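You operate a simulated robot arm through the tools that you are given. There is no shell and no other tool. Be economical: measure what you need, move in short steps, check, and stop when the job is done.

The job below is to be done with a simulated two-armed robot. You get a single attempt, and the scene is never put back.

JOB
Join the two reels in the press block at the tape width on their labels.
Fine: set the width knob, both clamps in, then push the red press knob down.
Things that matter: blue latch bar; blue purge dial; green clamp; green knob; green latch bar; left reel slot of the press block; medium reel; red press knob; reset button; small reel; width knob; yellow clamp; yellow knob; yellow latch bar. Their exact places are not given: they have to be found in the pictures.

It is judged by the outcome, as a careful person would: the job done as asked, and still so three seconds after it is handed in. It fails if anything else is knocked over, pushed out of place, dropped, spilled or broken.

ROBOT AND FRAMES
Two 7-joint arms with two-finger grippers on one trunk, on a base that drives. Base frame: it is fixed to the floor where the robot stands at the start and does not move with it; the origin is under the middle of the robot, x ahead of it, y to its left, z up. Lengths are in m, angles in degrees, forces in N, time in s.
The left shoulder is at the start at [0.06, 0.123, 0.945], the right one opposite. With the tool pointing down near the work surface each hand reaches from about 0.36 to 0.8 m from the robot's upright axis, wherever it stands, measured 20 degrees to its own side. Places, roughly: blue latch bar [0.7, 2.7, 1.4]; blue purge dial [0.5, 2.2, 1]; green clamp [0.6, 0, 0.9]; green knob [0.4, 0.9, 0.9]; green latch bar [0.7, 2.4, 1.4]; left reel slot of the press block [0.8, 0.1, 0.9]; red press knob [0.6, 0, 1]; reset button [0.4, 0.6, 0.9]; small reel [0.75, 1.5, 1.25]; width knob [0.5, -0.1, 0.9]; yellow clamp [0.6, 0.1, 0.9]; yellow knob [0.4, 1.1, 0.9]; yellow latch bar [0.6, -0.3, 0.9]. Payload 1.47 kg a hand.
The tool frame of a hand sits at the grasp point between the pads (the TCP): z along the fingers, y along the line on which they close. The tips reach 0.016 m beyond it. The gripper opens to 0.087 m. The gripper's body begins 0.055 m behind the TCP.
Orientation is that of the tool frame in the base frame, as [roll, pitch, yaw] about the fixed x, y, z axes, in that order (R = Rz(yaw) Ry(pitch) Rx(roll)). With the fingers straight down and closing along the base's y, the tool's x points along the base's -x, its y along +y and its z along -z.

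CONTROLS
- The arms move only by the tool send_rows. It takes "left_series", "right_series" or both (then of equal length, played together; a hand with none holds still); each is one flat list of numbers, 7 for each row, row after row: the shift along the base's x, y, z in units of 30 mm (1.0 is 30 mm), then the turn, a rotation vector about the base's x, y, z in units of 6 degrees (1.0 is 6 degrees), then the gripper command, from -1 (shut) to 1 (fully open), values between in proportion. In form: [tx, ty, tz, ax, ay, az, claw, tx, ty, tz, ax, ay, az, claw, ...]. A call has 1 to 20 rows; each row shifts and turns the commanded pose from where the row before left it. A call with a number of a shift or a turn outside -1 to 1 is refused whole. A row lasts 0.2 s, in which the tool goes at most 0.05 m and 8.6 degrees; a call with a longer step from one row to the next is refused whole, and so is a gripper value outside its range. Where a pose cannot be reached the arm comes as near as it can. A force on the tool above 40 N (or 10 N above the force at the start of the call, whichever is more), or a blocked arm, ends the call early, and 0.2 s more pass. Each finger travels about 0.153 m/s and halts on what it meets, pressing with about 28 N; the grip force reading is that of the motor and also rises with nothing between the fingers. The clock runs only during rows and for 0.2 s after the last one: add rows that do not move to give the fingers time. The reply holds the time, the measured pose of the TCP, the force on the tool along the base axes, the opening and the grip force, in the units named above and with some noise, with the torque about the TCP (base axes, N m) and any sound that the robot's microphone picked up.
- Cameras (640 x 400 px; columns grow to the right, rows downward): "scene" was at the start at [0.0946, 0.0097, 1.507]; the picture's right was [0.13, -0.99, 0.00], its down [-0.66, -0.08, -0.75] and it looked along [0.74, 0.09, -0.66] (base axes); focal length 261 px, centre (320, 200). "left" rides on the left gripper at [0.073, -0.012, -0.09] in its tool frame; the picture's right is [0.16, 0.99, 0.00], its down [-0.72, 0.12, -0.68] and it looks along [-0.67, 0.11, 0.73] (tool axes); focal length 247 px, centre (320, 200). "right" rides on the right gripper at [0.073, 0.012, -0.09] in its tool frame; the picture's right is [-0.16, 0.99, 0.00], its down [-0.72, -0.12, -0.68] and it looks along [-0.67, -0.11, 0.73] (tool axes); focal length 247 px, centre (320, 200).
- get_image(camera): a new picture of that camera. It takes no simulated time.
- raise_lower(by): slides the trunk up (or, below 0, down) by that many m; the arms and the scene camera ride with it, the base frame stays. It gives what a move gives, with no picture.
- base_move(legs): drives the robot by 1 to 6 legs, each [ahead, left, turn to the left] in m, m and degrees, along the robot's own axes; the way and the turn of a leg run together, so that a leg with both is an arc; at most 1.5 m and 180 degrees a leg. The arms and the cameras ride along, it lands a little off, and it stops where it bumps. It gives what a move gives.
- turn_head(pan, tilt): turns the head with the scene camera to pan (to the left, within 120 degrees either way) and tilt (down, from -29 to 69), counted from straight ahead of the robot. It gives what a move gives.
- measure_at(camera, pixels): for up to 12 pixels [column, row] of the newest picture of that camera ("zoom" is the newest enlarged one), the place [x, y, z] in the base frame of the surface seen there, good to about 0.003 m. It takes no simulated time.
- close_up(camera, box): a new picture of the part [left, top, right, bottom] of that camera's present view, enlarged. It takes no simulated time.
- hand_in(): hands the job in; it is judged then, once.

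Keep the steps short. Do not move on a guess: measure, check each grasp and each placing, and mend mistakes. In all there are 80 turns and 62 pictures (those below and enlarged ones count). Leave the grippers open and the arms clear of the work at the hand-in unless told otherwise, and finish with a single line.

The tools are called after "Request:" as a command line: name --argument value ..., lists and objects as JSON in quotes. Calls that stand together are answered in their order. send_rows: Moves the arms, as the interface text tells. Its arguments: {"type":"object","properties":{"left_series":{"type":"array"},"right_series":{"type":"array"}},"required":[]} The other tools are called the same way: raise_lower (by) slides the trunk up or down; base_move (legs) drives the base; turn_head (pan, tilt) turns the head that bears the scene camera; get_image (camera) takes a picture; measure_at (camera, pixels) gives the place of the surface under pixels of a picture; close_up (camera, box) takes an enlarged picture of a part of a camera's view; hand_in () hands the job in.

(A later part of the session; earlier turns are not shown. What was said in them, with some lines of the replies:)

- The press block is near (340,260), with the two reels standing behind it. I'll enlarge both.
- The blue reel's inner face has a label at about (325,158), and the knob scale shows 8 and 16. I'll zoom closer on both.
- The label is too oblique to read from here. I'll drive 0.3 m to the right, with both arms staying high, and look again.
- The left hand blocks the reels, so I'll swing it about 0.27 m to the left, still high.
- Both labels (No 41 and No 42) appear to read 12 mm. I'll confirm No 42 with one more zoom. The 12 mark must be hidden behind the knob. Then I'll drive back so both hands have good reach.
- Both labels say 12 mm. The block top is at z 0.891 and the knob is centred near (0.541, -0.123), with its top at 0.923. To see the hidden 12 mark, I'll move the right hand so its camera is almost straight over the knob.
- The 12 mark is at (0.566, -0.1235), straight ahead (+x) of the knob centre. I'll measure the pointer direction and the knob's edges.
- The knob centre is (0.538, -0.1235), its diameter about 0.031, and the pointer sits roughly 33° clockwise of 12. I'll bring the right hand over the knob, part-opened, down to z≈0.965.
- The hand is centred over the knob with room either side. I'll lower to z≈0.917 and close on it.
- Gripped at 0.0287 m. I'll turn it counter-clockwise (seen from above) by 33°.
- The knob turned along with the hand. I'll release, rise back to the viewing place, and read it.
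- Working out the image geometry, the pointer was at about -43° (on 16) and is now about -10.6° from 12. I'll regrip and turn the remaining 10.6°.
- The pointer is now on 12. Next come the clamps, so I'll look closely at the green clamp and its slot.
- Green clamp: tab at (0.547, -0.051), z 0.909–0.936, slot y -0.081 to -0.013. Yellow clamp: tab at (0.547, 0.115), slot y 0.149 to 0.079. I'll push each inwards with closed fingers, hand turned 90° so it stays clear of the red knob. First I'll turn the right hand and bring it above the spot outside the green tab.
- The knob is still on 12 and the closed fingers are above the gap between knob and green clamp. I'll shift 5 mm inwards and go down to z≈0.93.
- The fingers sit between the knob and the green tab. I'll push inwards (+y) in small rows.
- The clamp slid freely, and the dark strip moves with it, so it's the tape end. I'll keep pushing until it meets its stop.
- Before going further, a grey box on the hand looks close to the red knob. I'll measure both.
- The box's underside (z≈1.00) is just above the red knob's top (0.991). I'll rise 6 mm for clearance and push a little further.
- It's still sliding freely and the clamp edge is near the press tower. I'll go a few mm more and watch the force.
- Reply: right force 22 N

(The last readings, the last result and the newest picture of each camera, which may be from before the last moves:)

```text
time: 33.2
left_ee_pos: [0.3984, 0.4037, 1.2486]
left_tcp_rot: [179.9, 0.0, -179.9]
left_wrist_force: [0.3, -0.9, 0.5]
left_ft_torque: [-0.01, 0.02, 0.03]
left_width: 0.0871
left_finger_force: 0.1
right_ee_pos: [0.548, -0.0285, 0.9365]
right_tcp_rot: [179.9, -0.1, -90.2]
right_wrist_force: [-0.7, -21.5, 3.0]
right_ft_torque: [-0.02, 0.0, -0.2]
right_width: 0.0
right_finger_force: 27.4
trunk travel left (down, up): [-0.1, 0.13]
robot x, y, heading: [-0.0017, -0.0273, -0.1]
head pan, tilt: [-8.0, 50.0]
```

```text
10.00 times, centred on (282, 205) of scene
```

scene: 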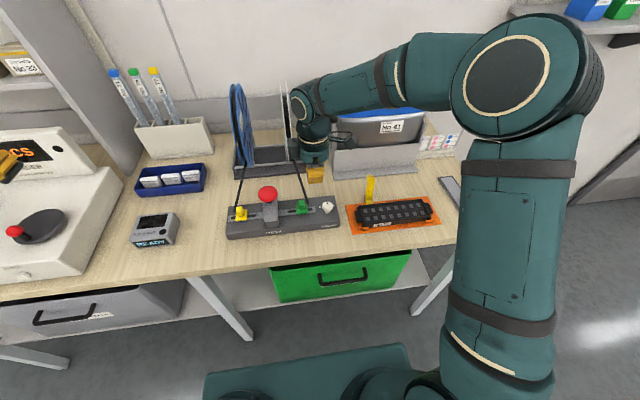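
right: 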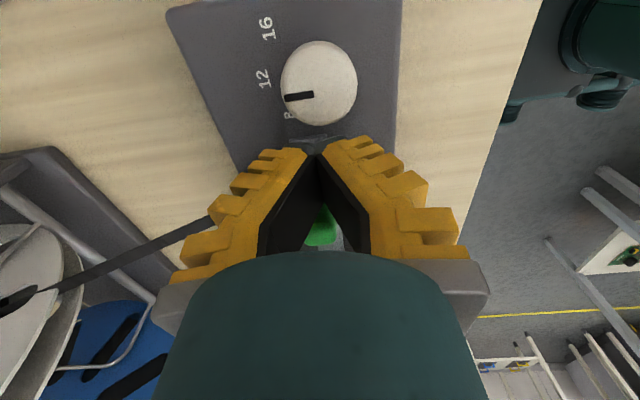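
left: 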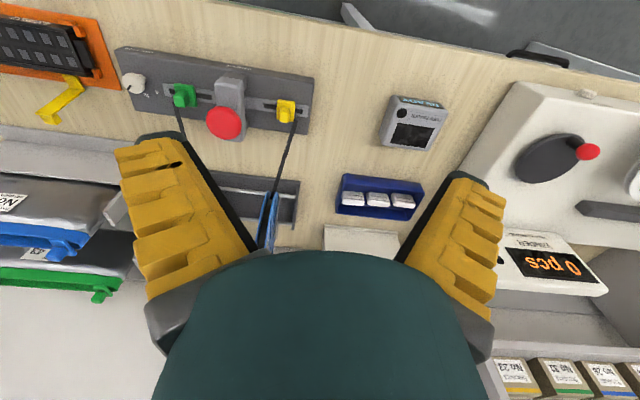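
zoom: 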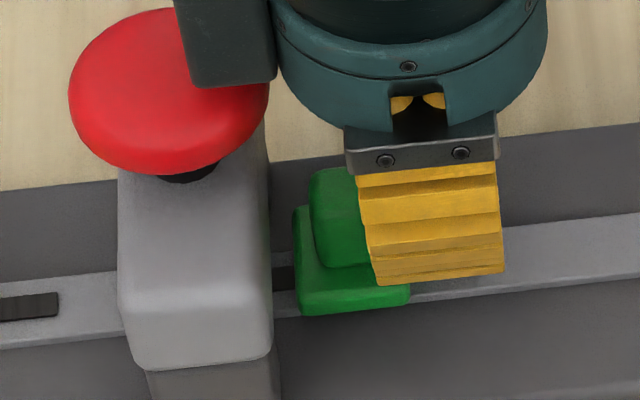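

The green clamp has reached its stop (21 N). I'll back the right hand off and up and away to the right. At the same time I'll bring the left hand, closed and turned 90° outward, to above the outside of the yellow clamp.

Request:
send_rows --right_series '[0, -0.3, 0, 0, 0, 0, -1, 0, -0.1, 0.7, 0, 0, 0, -1, 0, 0, 1, 0, 0, 0, -1, 0, 0, 1, 0, 0, 0, -1, 0, -0.5, 1, 0, 0, 0, -1, 0, -1, 1, 0, 0, -1, -1, 0, -1, 0.5, 0, 0, -1, -1, 0, -1, 0, 0, 0, -1, -1, 0, -1, 0, 0, 0, -1, -1, 0, -1, 0, 0, 0, -1, -1, 0, -1, 0, 0, 0, -1, -1, 0, 0, 0, 0, 0, -1, -1, 0, 0, 0, 0, 0, -1, -1, 0, 0, 0, 0, 0, -1, -1, 0, 0, 0, 0, 0, -1, -1, 0, 0, 0, 0, 0, 0, -1]' --left_series '[0.33, -0.4, 0, 0, 0, -1, -1, 0.33, -0.5, 0, 0, 0, -1, -1, 0.33, -0.5, 0, 0, 0, -1, -1, 0.33, -0.57, 0, 0, 0, -1, -1, 0.33, -0.57, -0.5, 0, 0, -1, -1, 0.33, -0.57, -0.5, 0, 0, -1, -1, 0.33, -0.57, -0.6, 0, 0, -1, -1, 0.33, -0.57, -0.6, 0, 0, -1, -1, 0.33, -0.6, -0.6, 0, 0, -1, -1, 0.33, -0.6, -0.6, 0, 0, -1, -1, 0.33, -0.6, -0.6, 0, 0, -1, -1, 0.33, -0.7, -0.6, 0, 0, -1, -1, 0.33, -0.6, -0.6, 0, 0, -1, -1, 0.33, -0.6, -0.6, 0, 0, -1, -1, 0.33, -0.55, -0.6, 0, 0, -1, -1, 0, 0, 0, 0, 0, 0, -1]'

Request:
get_image --camera "scene"

Request:
get_image --camera "left"

```text
time: 36.6
left_ee_pos: [0.5451, 0.1527, 1.0559]
left_tcp_rot: [-179.9, 0.0, 89.9]
left_wrist_force: [-1.1, 0.6, -0.5]
left_ft_torque: [-0.04, 0.0, -0.04]
left_width: 0.0
left_finger_force: 27.9
right_ee_pos: [0.5476, -0.2312, 1.0948]
right_tcp_rot: [180.0, 0.0, -150.1]
right_wrist_force: [0.1, 0.3, 0.0]
right_ft_torque: [0.01, 0.03, -0.01]
right_width: 0.0001
right_finger_force: 27.8
trunk travel left (down, up): [-0.1, 0.13]
robot x, y, heading: [0.002, -0.0269, 0.1]
head pan, tilt: [-8.0, 50.0]
```

```text
27 pictures are left
```

scene: 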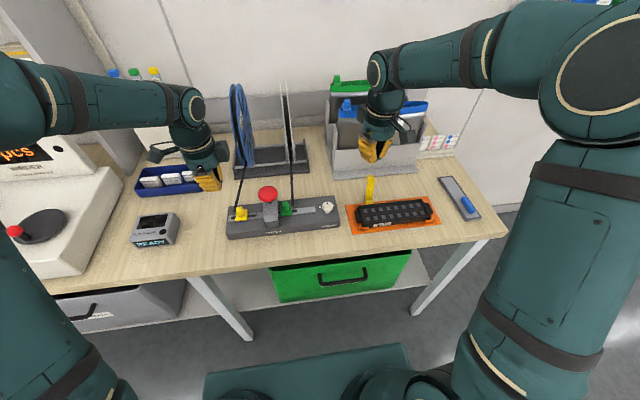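

```text
26 pictures are left
```

left: 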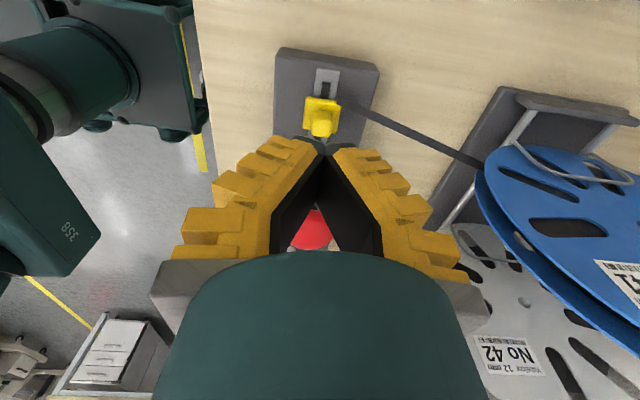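

The left hand is above the spot outside the yellow clamp. I'll go down to z≈0.936 and then push inwards (-y).

Request:
send_rows --left_series '[0.03, 0, -0.8, 0, 0, 0, -1, 0.03, 0, -0.8, 0, 0, 0, -1, 0, 0, -0.8, 0, 0, 0, -1, 0, 0, -0.8, 0, 0, 0, -1, 0, 0, -0.75, 0, 0, 0, -1, 0, 0, 0, 0, 0, 0, -1]'

Request:
close_up --camera "scene" --box '[202, 155, 330, 255]'

```text
time: 38.0
left_ee_pos: [0.5474, 0.1501, 0.9364]
left_tcp_rot: [-180.0, 0.0, 90.0]
left_wrist_force: [0.3, -0.5, 0.4]
left_ft_torque: [0.0, 0.01, -0.03]
left_width: 0.0
left_finger_force: 28.4
right_ee_pos: [0.5474, -0.2304, 1.0937]
right_tcp_rot: [180.0, 0.0, -150.0]
right_wrist_force: [0.0, 0.7, 0.6]
right_ft_torque: [0.02, -0.02, 0.01]
right_width: 0.0
right_finger_force: 28.1
trunk travel left (down, up): [-0.1, 0.13]
robot x, y, heading: [0.0021, -0.0262, -0.1]
head pan, tilt: [-8.0, 50.0]
```

```text
4.00 times, centred on (266, 205) of scene
```

zoom: 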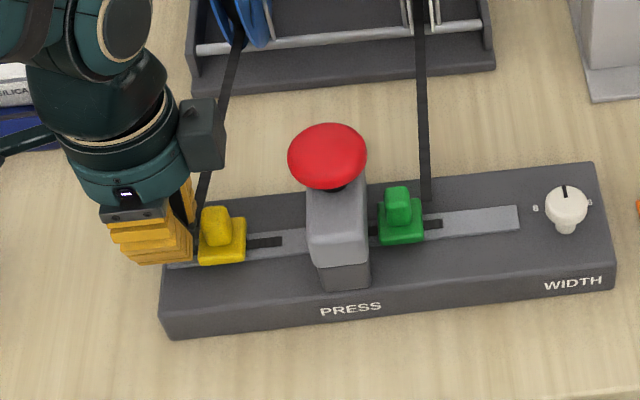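

The green clamp stays in. I'll push yellow inwards now, to about y 0.096 first.

Request:
send_rows --left_series '[0, -0.2, 0, 0, 0, 0, -1, 0, -0.2, 0, 0, 0, 0, -1, 0, -0.2, 0, 0, 0, 0, -1, 0, -0.2, 0, 0, 0, 0, -1, 0, -0.2, 0, 0, 0, 0, -1, 0, -0.2, 0, 0, 0, 0, -1, 0, -0.2, 0, 0, 0, 0, -1, 0, -0.2, 0, 0, 0, 0, -1, 0, -0.2, 0, 0, 0, 0, -1]'

Request:
close_up --camera "scene" --box '[202, 155, 330, 255]'

```text
time: 40.0
left_ee_pos: [0.5488, 0.1007, 0.9372]
left_tcp_rot: [179.9, -0.1, 90.2]
left_wrist_force: [-1.9, 9.3, 2.1]
left_ft_torque: [0.01, 0.01, 0.0]
left_width: 0.0
left_finger_force: 27.5
right_ee_pos: [0.5471, -0.2292, 1.0943]
right_tcp_rot: [-179.9, 0.0, -149.8]
right_wrist_force: [0.2, 0.7, 0.1]
right_ft_torque: [0.01, 0.01, 0.02]
right_width: 0.0001
right_finger_force: 28.0
trunk travel left (down, up): [-0.1, 0.13]
robot x, y, heading: [0.0017, -0.0298, -0.0]
head pan, tilt: [-8.0, 50.0]
```

```text
4.00 times, centred on (266, 205) of scene
```

zoom: 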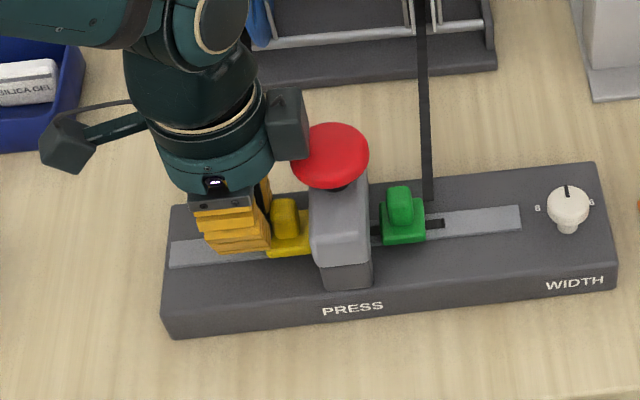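

The force is now 9 N and the yellow clamp looks to be at the tower. I'll press slightly more to confirm the stop.

Request:
send_rows --left_series '[0, -0.1, 0, 0, 0, 0, -1, 0, 0, 0, 0, 0, 0, -1]'

Request:
close_up --camera "scene" --box '[242, 185, 306, 225]'

```text
time: 40.6
left_ee_pos: [0.5477, 0.1003, 0.9371]
left_tcp_rot: [-180.0, 0.0, 90.1]
left_wrist_force: [-3.3, 25.8, 1.7]
left_ft_torque: [0.09, 0.02, 0.13]
left_width: 0.0062
left_finger_force: 28.0
right_ee_pos: [0.5481, -0.2288, 1.0948]
right_tcp_rot: [-179.9, -0.1, -149.9]
right_wrist_force: [-0.4, 0.3, -0.1]
right_ft_torque: [0.01, 0.04, -0.02]
right_width: 0.0002
right_finger_force: 28.2
trunk travel left (down, up): [-0.1, 0.13]
robot x, y, heading: [-0.0025, -0.0275, 0.0]
head pan, tilt: [-8.0, 50.0]
```

```text
10.00 times, centred on (274, 205) of scene
```

zoom: 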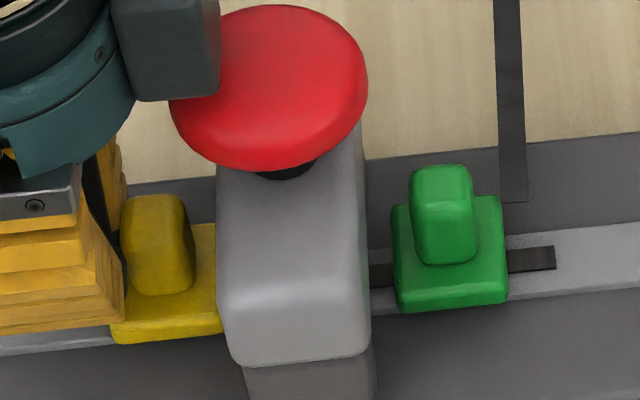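

Yellow is at its stop too (26 N). I'll back the left hand off, lift it, and check both clamps.

Request:
send_rows --left_series '[0, 0.3, 0, 0, 0, 0, -1, 0, 0.3, 0, 0, 0, 0, -1, 0, 0, 0.7, 0, 0, 0, -1, 0, 0, 1, 0, 0, 0, -1, 0, 0.5, 1, 0, 0, 0, -1, 0, 1, 1, 0, 0, 0, -1, 0, 1, 0, 0, 0, 0, -1, 0, 1, 0, 0, 0, 0, -1, 0, 0, 0, 0, 0, 0, -1]'

Request:
close_up --camera "scene" --box '[218, 175, 346, 255]'

Request:
measure_at --camera "zoom" --pixels '[[248, 95], [250, 65], [250, 125], [215, 95], [283, 95], [262, 190], [230, 230], [300, 220], [198, 175], [325, 165], [200, 220], [335, 205]]'

```text
time: 42.6
left_ee_pos: [0.548, 0.2165, 1.047]
left_tcp_rot: [180.0, 0.1, 90.0]
left_wrist_force: [0.5, 1.0, 0.0]
left_ft_torque: [0.03, 0.0, 0.01]
left_width: 0.0003
left_finger_force: 28.0
right_ee_pos: [0.5476, -0.2311, 1.0943]
right_tcp_rot: [-179.9, 0.0, -149.9]
right_wrist_force: [0.3, 0.0, 1.2]
right_ft_torque: [-0.03, 0.0, 0.02]
right_width: 0.0
right_finger_force: 27.6
trunk travel left (down, up): [-0.1, 0.13]
robot x, y, heading: [-0.0016, -0.0241, 0.3]
head pan, tilt: [-8.0, 50.0]
```

```text
5.00 times, centred on (282, 215) of scene
```

zoom: 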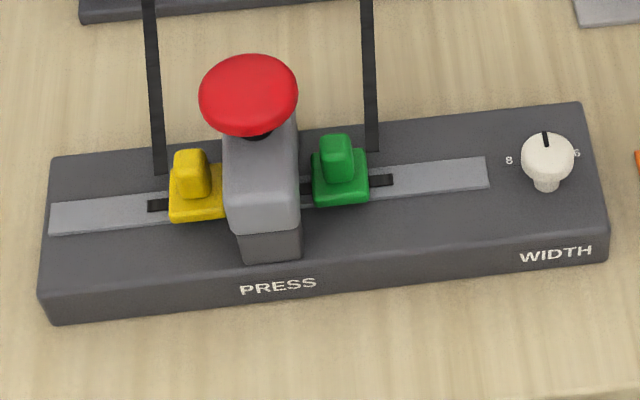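

```text
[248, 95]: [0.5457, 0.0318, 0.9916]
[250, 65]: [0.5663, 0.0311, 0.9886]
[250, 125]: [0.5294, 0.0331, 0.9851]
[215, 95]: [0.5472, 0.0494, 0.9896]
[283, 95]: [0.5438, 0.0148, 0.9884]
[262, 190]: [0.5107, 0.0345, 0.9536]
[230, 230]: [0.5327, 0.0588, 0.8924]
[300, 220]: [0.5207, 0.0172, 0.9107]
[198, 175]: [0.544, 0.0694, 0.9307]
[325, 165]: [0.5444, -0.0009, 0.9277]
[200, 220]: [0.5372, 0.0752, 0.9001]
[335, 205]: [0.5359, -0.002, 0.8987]
```

Both clamps are seated either side of the press (y 0.073 and -0.004), the knob is on 12, and the red knob is centred at (0.547, 0.032) with its top at 0.991. I'll move the left hand out of the way and the right hand, closed, over the red knob.

Request:
send_rows --left_series '[-0.5, 1, 0.5, 0, 0, 0, -1, -0.5, 1, 0.5, 0, 0, 0, -1, -0.5, 1, 0.5, 0, 0, 0, -1, -0.5, 1, 0.5, 0, 0, 0, -1, -0.5, 1, 0.5, 0, 0, 0, -1, -0.5, 0, 0.5, 0, 0, 0.5, -1, -0.5, 0, 0.5, 0, 0, 1, -1, -0.5, 0, 0.5, 0, 0, 1, -1, -0.5, 0, 0.5, 0, 0, 1, -1, -0.5, 0, 0.5, 0, 0, 1, -1, 0, 0, 0, 0, 0, 1, 1, 0, 0, 0, 0, 0, 1, 1]' --right_series '[0, 0.5, 0, 0, 0, -1, -1, 0, 0.8, 0, 0, 0, -1, -1, 0, 0.8, 0, 0, 0, -1, -1, 0, 0.8, 0, 0, 0, -1, -1, 0, 0.9, 0, 0, 0, -1, -1, 0, 0.9, -0.1, 0, 0, 0, -1, 0, 0.9, -0.2, 0, 0, 0, -1, 0, 0.9, -0.2, 0, 0, 0, -1, 0, 0.9, -0.3, 0, 0, 0, -1, 0, 0.9, -0.3, 0, 0, 0, -1, 0, 0.47, -0.4, 0, 0, 0, -1, 0, 0, 0, 0, 0, 0, -1]'

Request:
get_image --camera "scene"

```text
time: 45.2
left_ee_pos: [0.3987, 0.3674, 1.1994]
left_tcp_rot: [180.0, -0.1, 129.0]
left_wrist_force: [-0.6, -0.2, -0.4]
left_ft_torque: [-0.01, 0.0, -0.03]
left_width: 0.0869
left_finger_force: 0.1
right_ee_pos: [0.5461, 0.032, 1.0491]
right_tcp_rot: [-180.0, 0.0, 179.9]
right_wrist_force: [0.3, 0.0, -0.7]
right_ft_torque: [-0.01, -0.03, -0.03]
right_width: 0.0001
right_finger_force: 28.0
trunk travel left (down, up): [-0.1, 0.13]
robot x, y, heading: [0.001, -0.0277, 0.0]
head pan, tilt: [-8.0, 50.0]
```

```text
21 pictures are left
```

scene: 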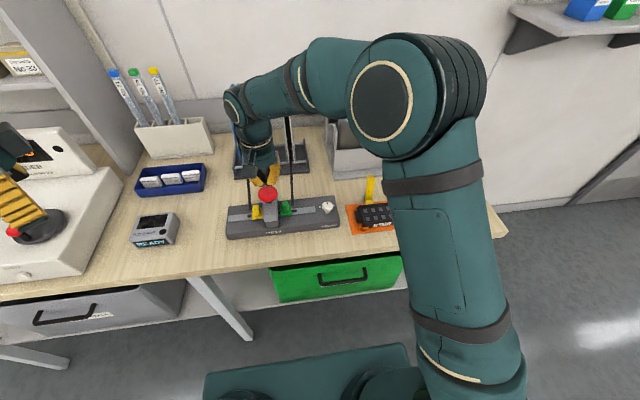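

The hand is centred over the red knob. I'll come down gently and push.

Request:
send_rows --right_series '[0, 0, -0.6, 0, 0, 0, -1, 0, 0, -0.6, 0, 0, 0, -1, 0, 0, -0.2, 0, 0, 0, -1, 0, 0, -0.2, 0, 0, 0, -1, 0, 0, -0.2, 0, 0, 0, -1, 0, 0, -0.2, 0, 0, 0, -1]'

Request:
close_up --camera "scene" --box '[218, 155, 346, 255]'

```text
time: 46.6
left_ee_pos: [0.3973, 0.3677, 1.1981]
left_tcp_rot: [179.9, 0.1, 128.9]
left_wrist_force: [-0.2, 0.2, -0.2]
left_ft_torque: [-0.01, -0.02, 0.04]
left_width: 0.0871
left_finger_force: 0.0
right_ee_pos: [0.5473, 0.0313, 0.9925]
right_tcp_rot: [179.8, 0.1, -180.0]
right_wrist_force: [-5.2, 0.7, 18.5]
right_ft_torque: [0.1, -0.1, 0.05]
right_width: 0.0061
right_finger_force: 28.3
trunk travel left (down, up): [-0.1, 0.13]
robot x, y, heading: [-0.0034, -0.0278, 0.0]
head pan, tilt: [-8.0, 50.0]
heard: click
```

```text
4.00 times, centred on (282, 205) of scene
```

zoom: 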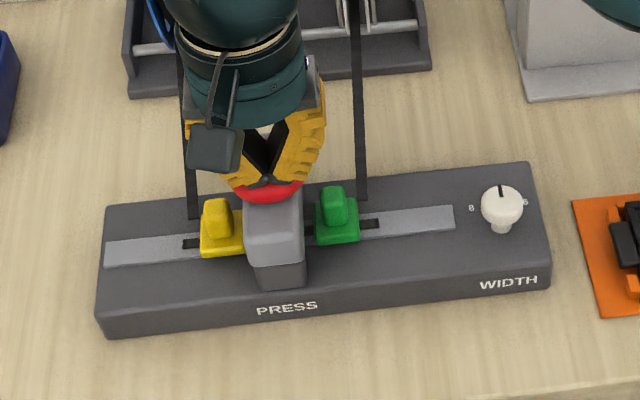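

There was a click at 18 N with the knob down about 15 mm. I'll press 3 mm more, hold briefly, then lift off and look.

Request:
send_rows --right_series '[0, 0, -0.1, 0, 0, 0, -1, 0, 0, 0, 0, 0, 0, -1, 0, 0, 0, 0, 0, 0, -1]'

Request:
send_rows --right_series '[0, 0, 0.5, 0, 0, 0, -1, 0, 0, 0.7, 0, 0, 0, -1, 0, 0, 1, 0, 0, 0, -1, 0, -0.5, 1, 0, 0, 0, -1, 0, -1, 1, 0, 0, 0, -1, 0, -1, 0.8, 0, 0, 0, -1, 0, -1, 0, 0, 0, 0, -1, 0, -1, 0, 0, 0, 0, -1, 0, -1, 0, 0, 0, 0, 0, 0, -1, 0, 0, 0, 0, 0.5, 0, -1, 0, 0, 0, 0, 1, 0, 0, 0, 0, 0, 0, 1]'

Request:
get_image --camera "scene"

Request:
close_up --camera "scene" --box '[218, 175, 346, 255]'

```text
time: 47.4
left_ee_pos: [0.3971, 0.3675, 1.1982]
left_tcp_rot: [179.9, 0.0, 129.0]
left_wrist_force: [-0.7, 0.2, 0.7]
left_ft_torque: [0.01, -0.02, 0.01]
left_width: 0.087
left_finger_force: 0.1
right_ee_pos: [0.5477, 0.0322, 0.9906]
right_tcp_rot: [179.8, 0.4, -179.9]
right_wrist_force: [-9.6, -2.6, 18.1]
right_ft_torque: [0.01, -0.04, -0.02]
right_width: 0.0059
right_finger_force: 28.6
trunk travel left (down, up): [-0.1, 0.13]
robot x, y, heading: [-0.0009, -0.0259, -0.1]
head pan, tilt: [-8.0, 50.0]
stopped in row 3 (right hand): the force on the tool passed its limit at 40 N (the readings are from after the stop); the commanded pose is now the measured one
```

```text
time: 50.0
left_ee_pos: [0.3979, 0.3674, 1.1973]
left_tcp_rot: [180.0, 0.0, 129.1]
left_wrist_force: [0.1, -0.8, -0.5]
left_ft_torque: [-0.02, -0.02, 0.0]
left_width: 0.0872
left_finger_force: 0.1
right_ee_pos: [0.5485, -0.1924, 1.1381]
right_tcp_rot: [179.8, 0.3, -179.9]
right_wrist_force: [-0.7, 0.4, 1.0]
right_ft_torque: [0.02, -0.03, -0.06]
right_width: 0.087
right_finger_force: 0.1
trunk travel left (down, up): [-0.1, 0.13]
robot x, y, heading: [-0.004, -0.0254, 0.1]
head pan, tilt: [-8.0, 50.0]
```

```text
19 pictures are left
```

scene: 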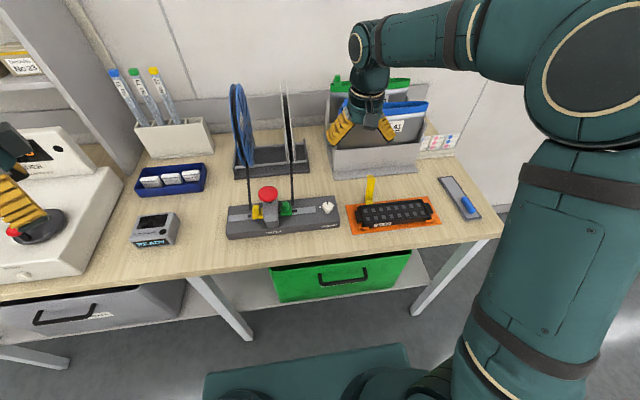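

```text
5.00 times, centred on (282, 215) of scene
```

zoom: 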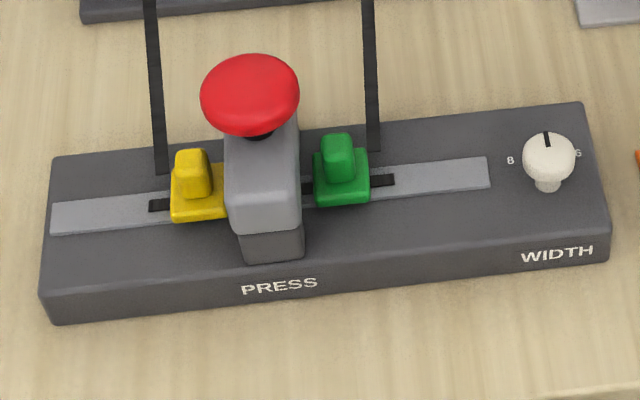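

The press sprang back after the click. The small device at (155,230) has a display, so I'll check whether it reports a result.

Request:
close_up --camera "scene" --box '[125, 205, 189, 255]'

Request:
close_up --camera "right" --box '[300, 0, 500, 125]'

```text
8.00 times, centred on (157, 230) of scene
```

zoom: 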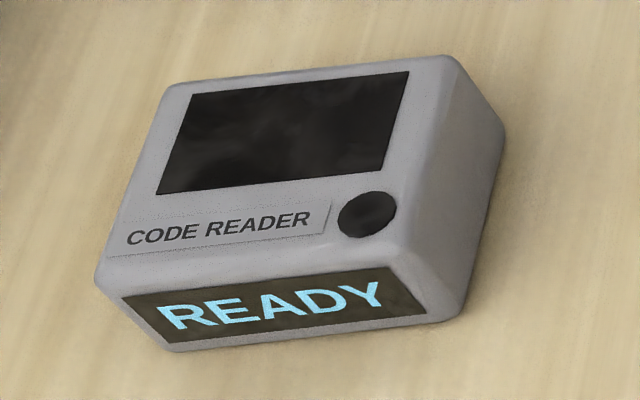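

```text
3.20 times, centred on (400, 62) of right
```

zoom: 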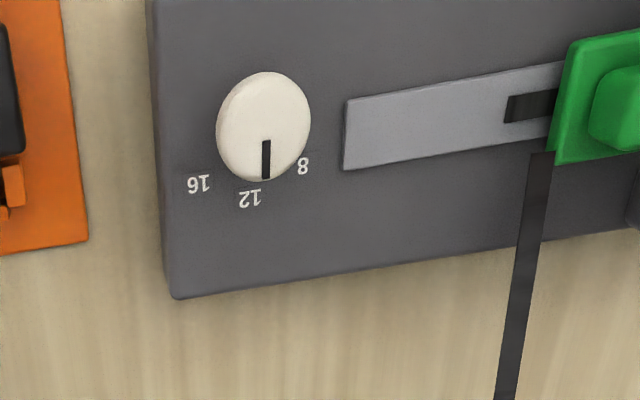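

The device is only a code reader, unrelated to the press. The knob reads 12, both clamps are in, the press clicked, nothing else moved, and both grippers are open and clear. Handing in.

Request:
hand_in

```text
The job is handed in.
```

I set the width knob to 12 mm as on both reel labels, pushed both clamps in to their stops and pushed the red press knob down until it clicked, then handed the job in; the click is the only sign I had that the tapes joined.
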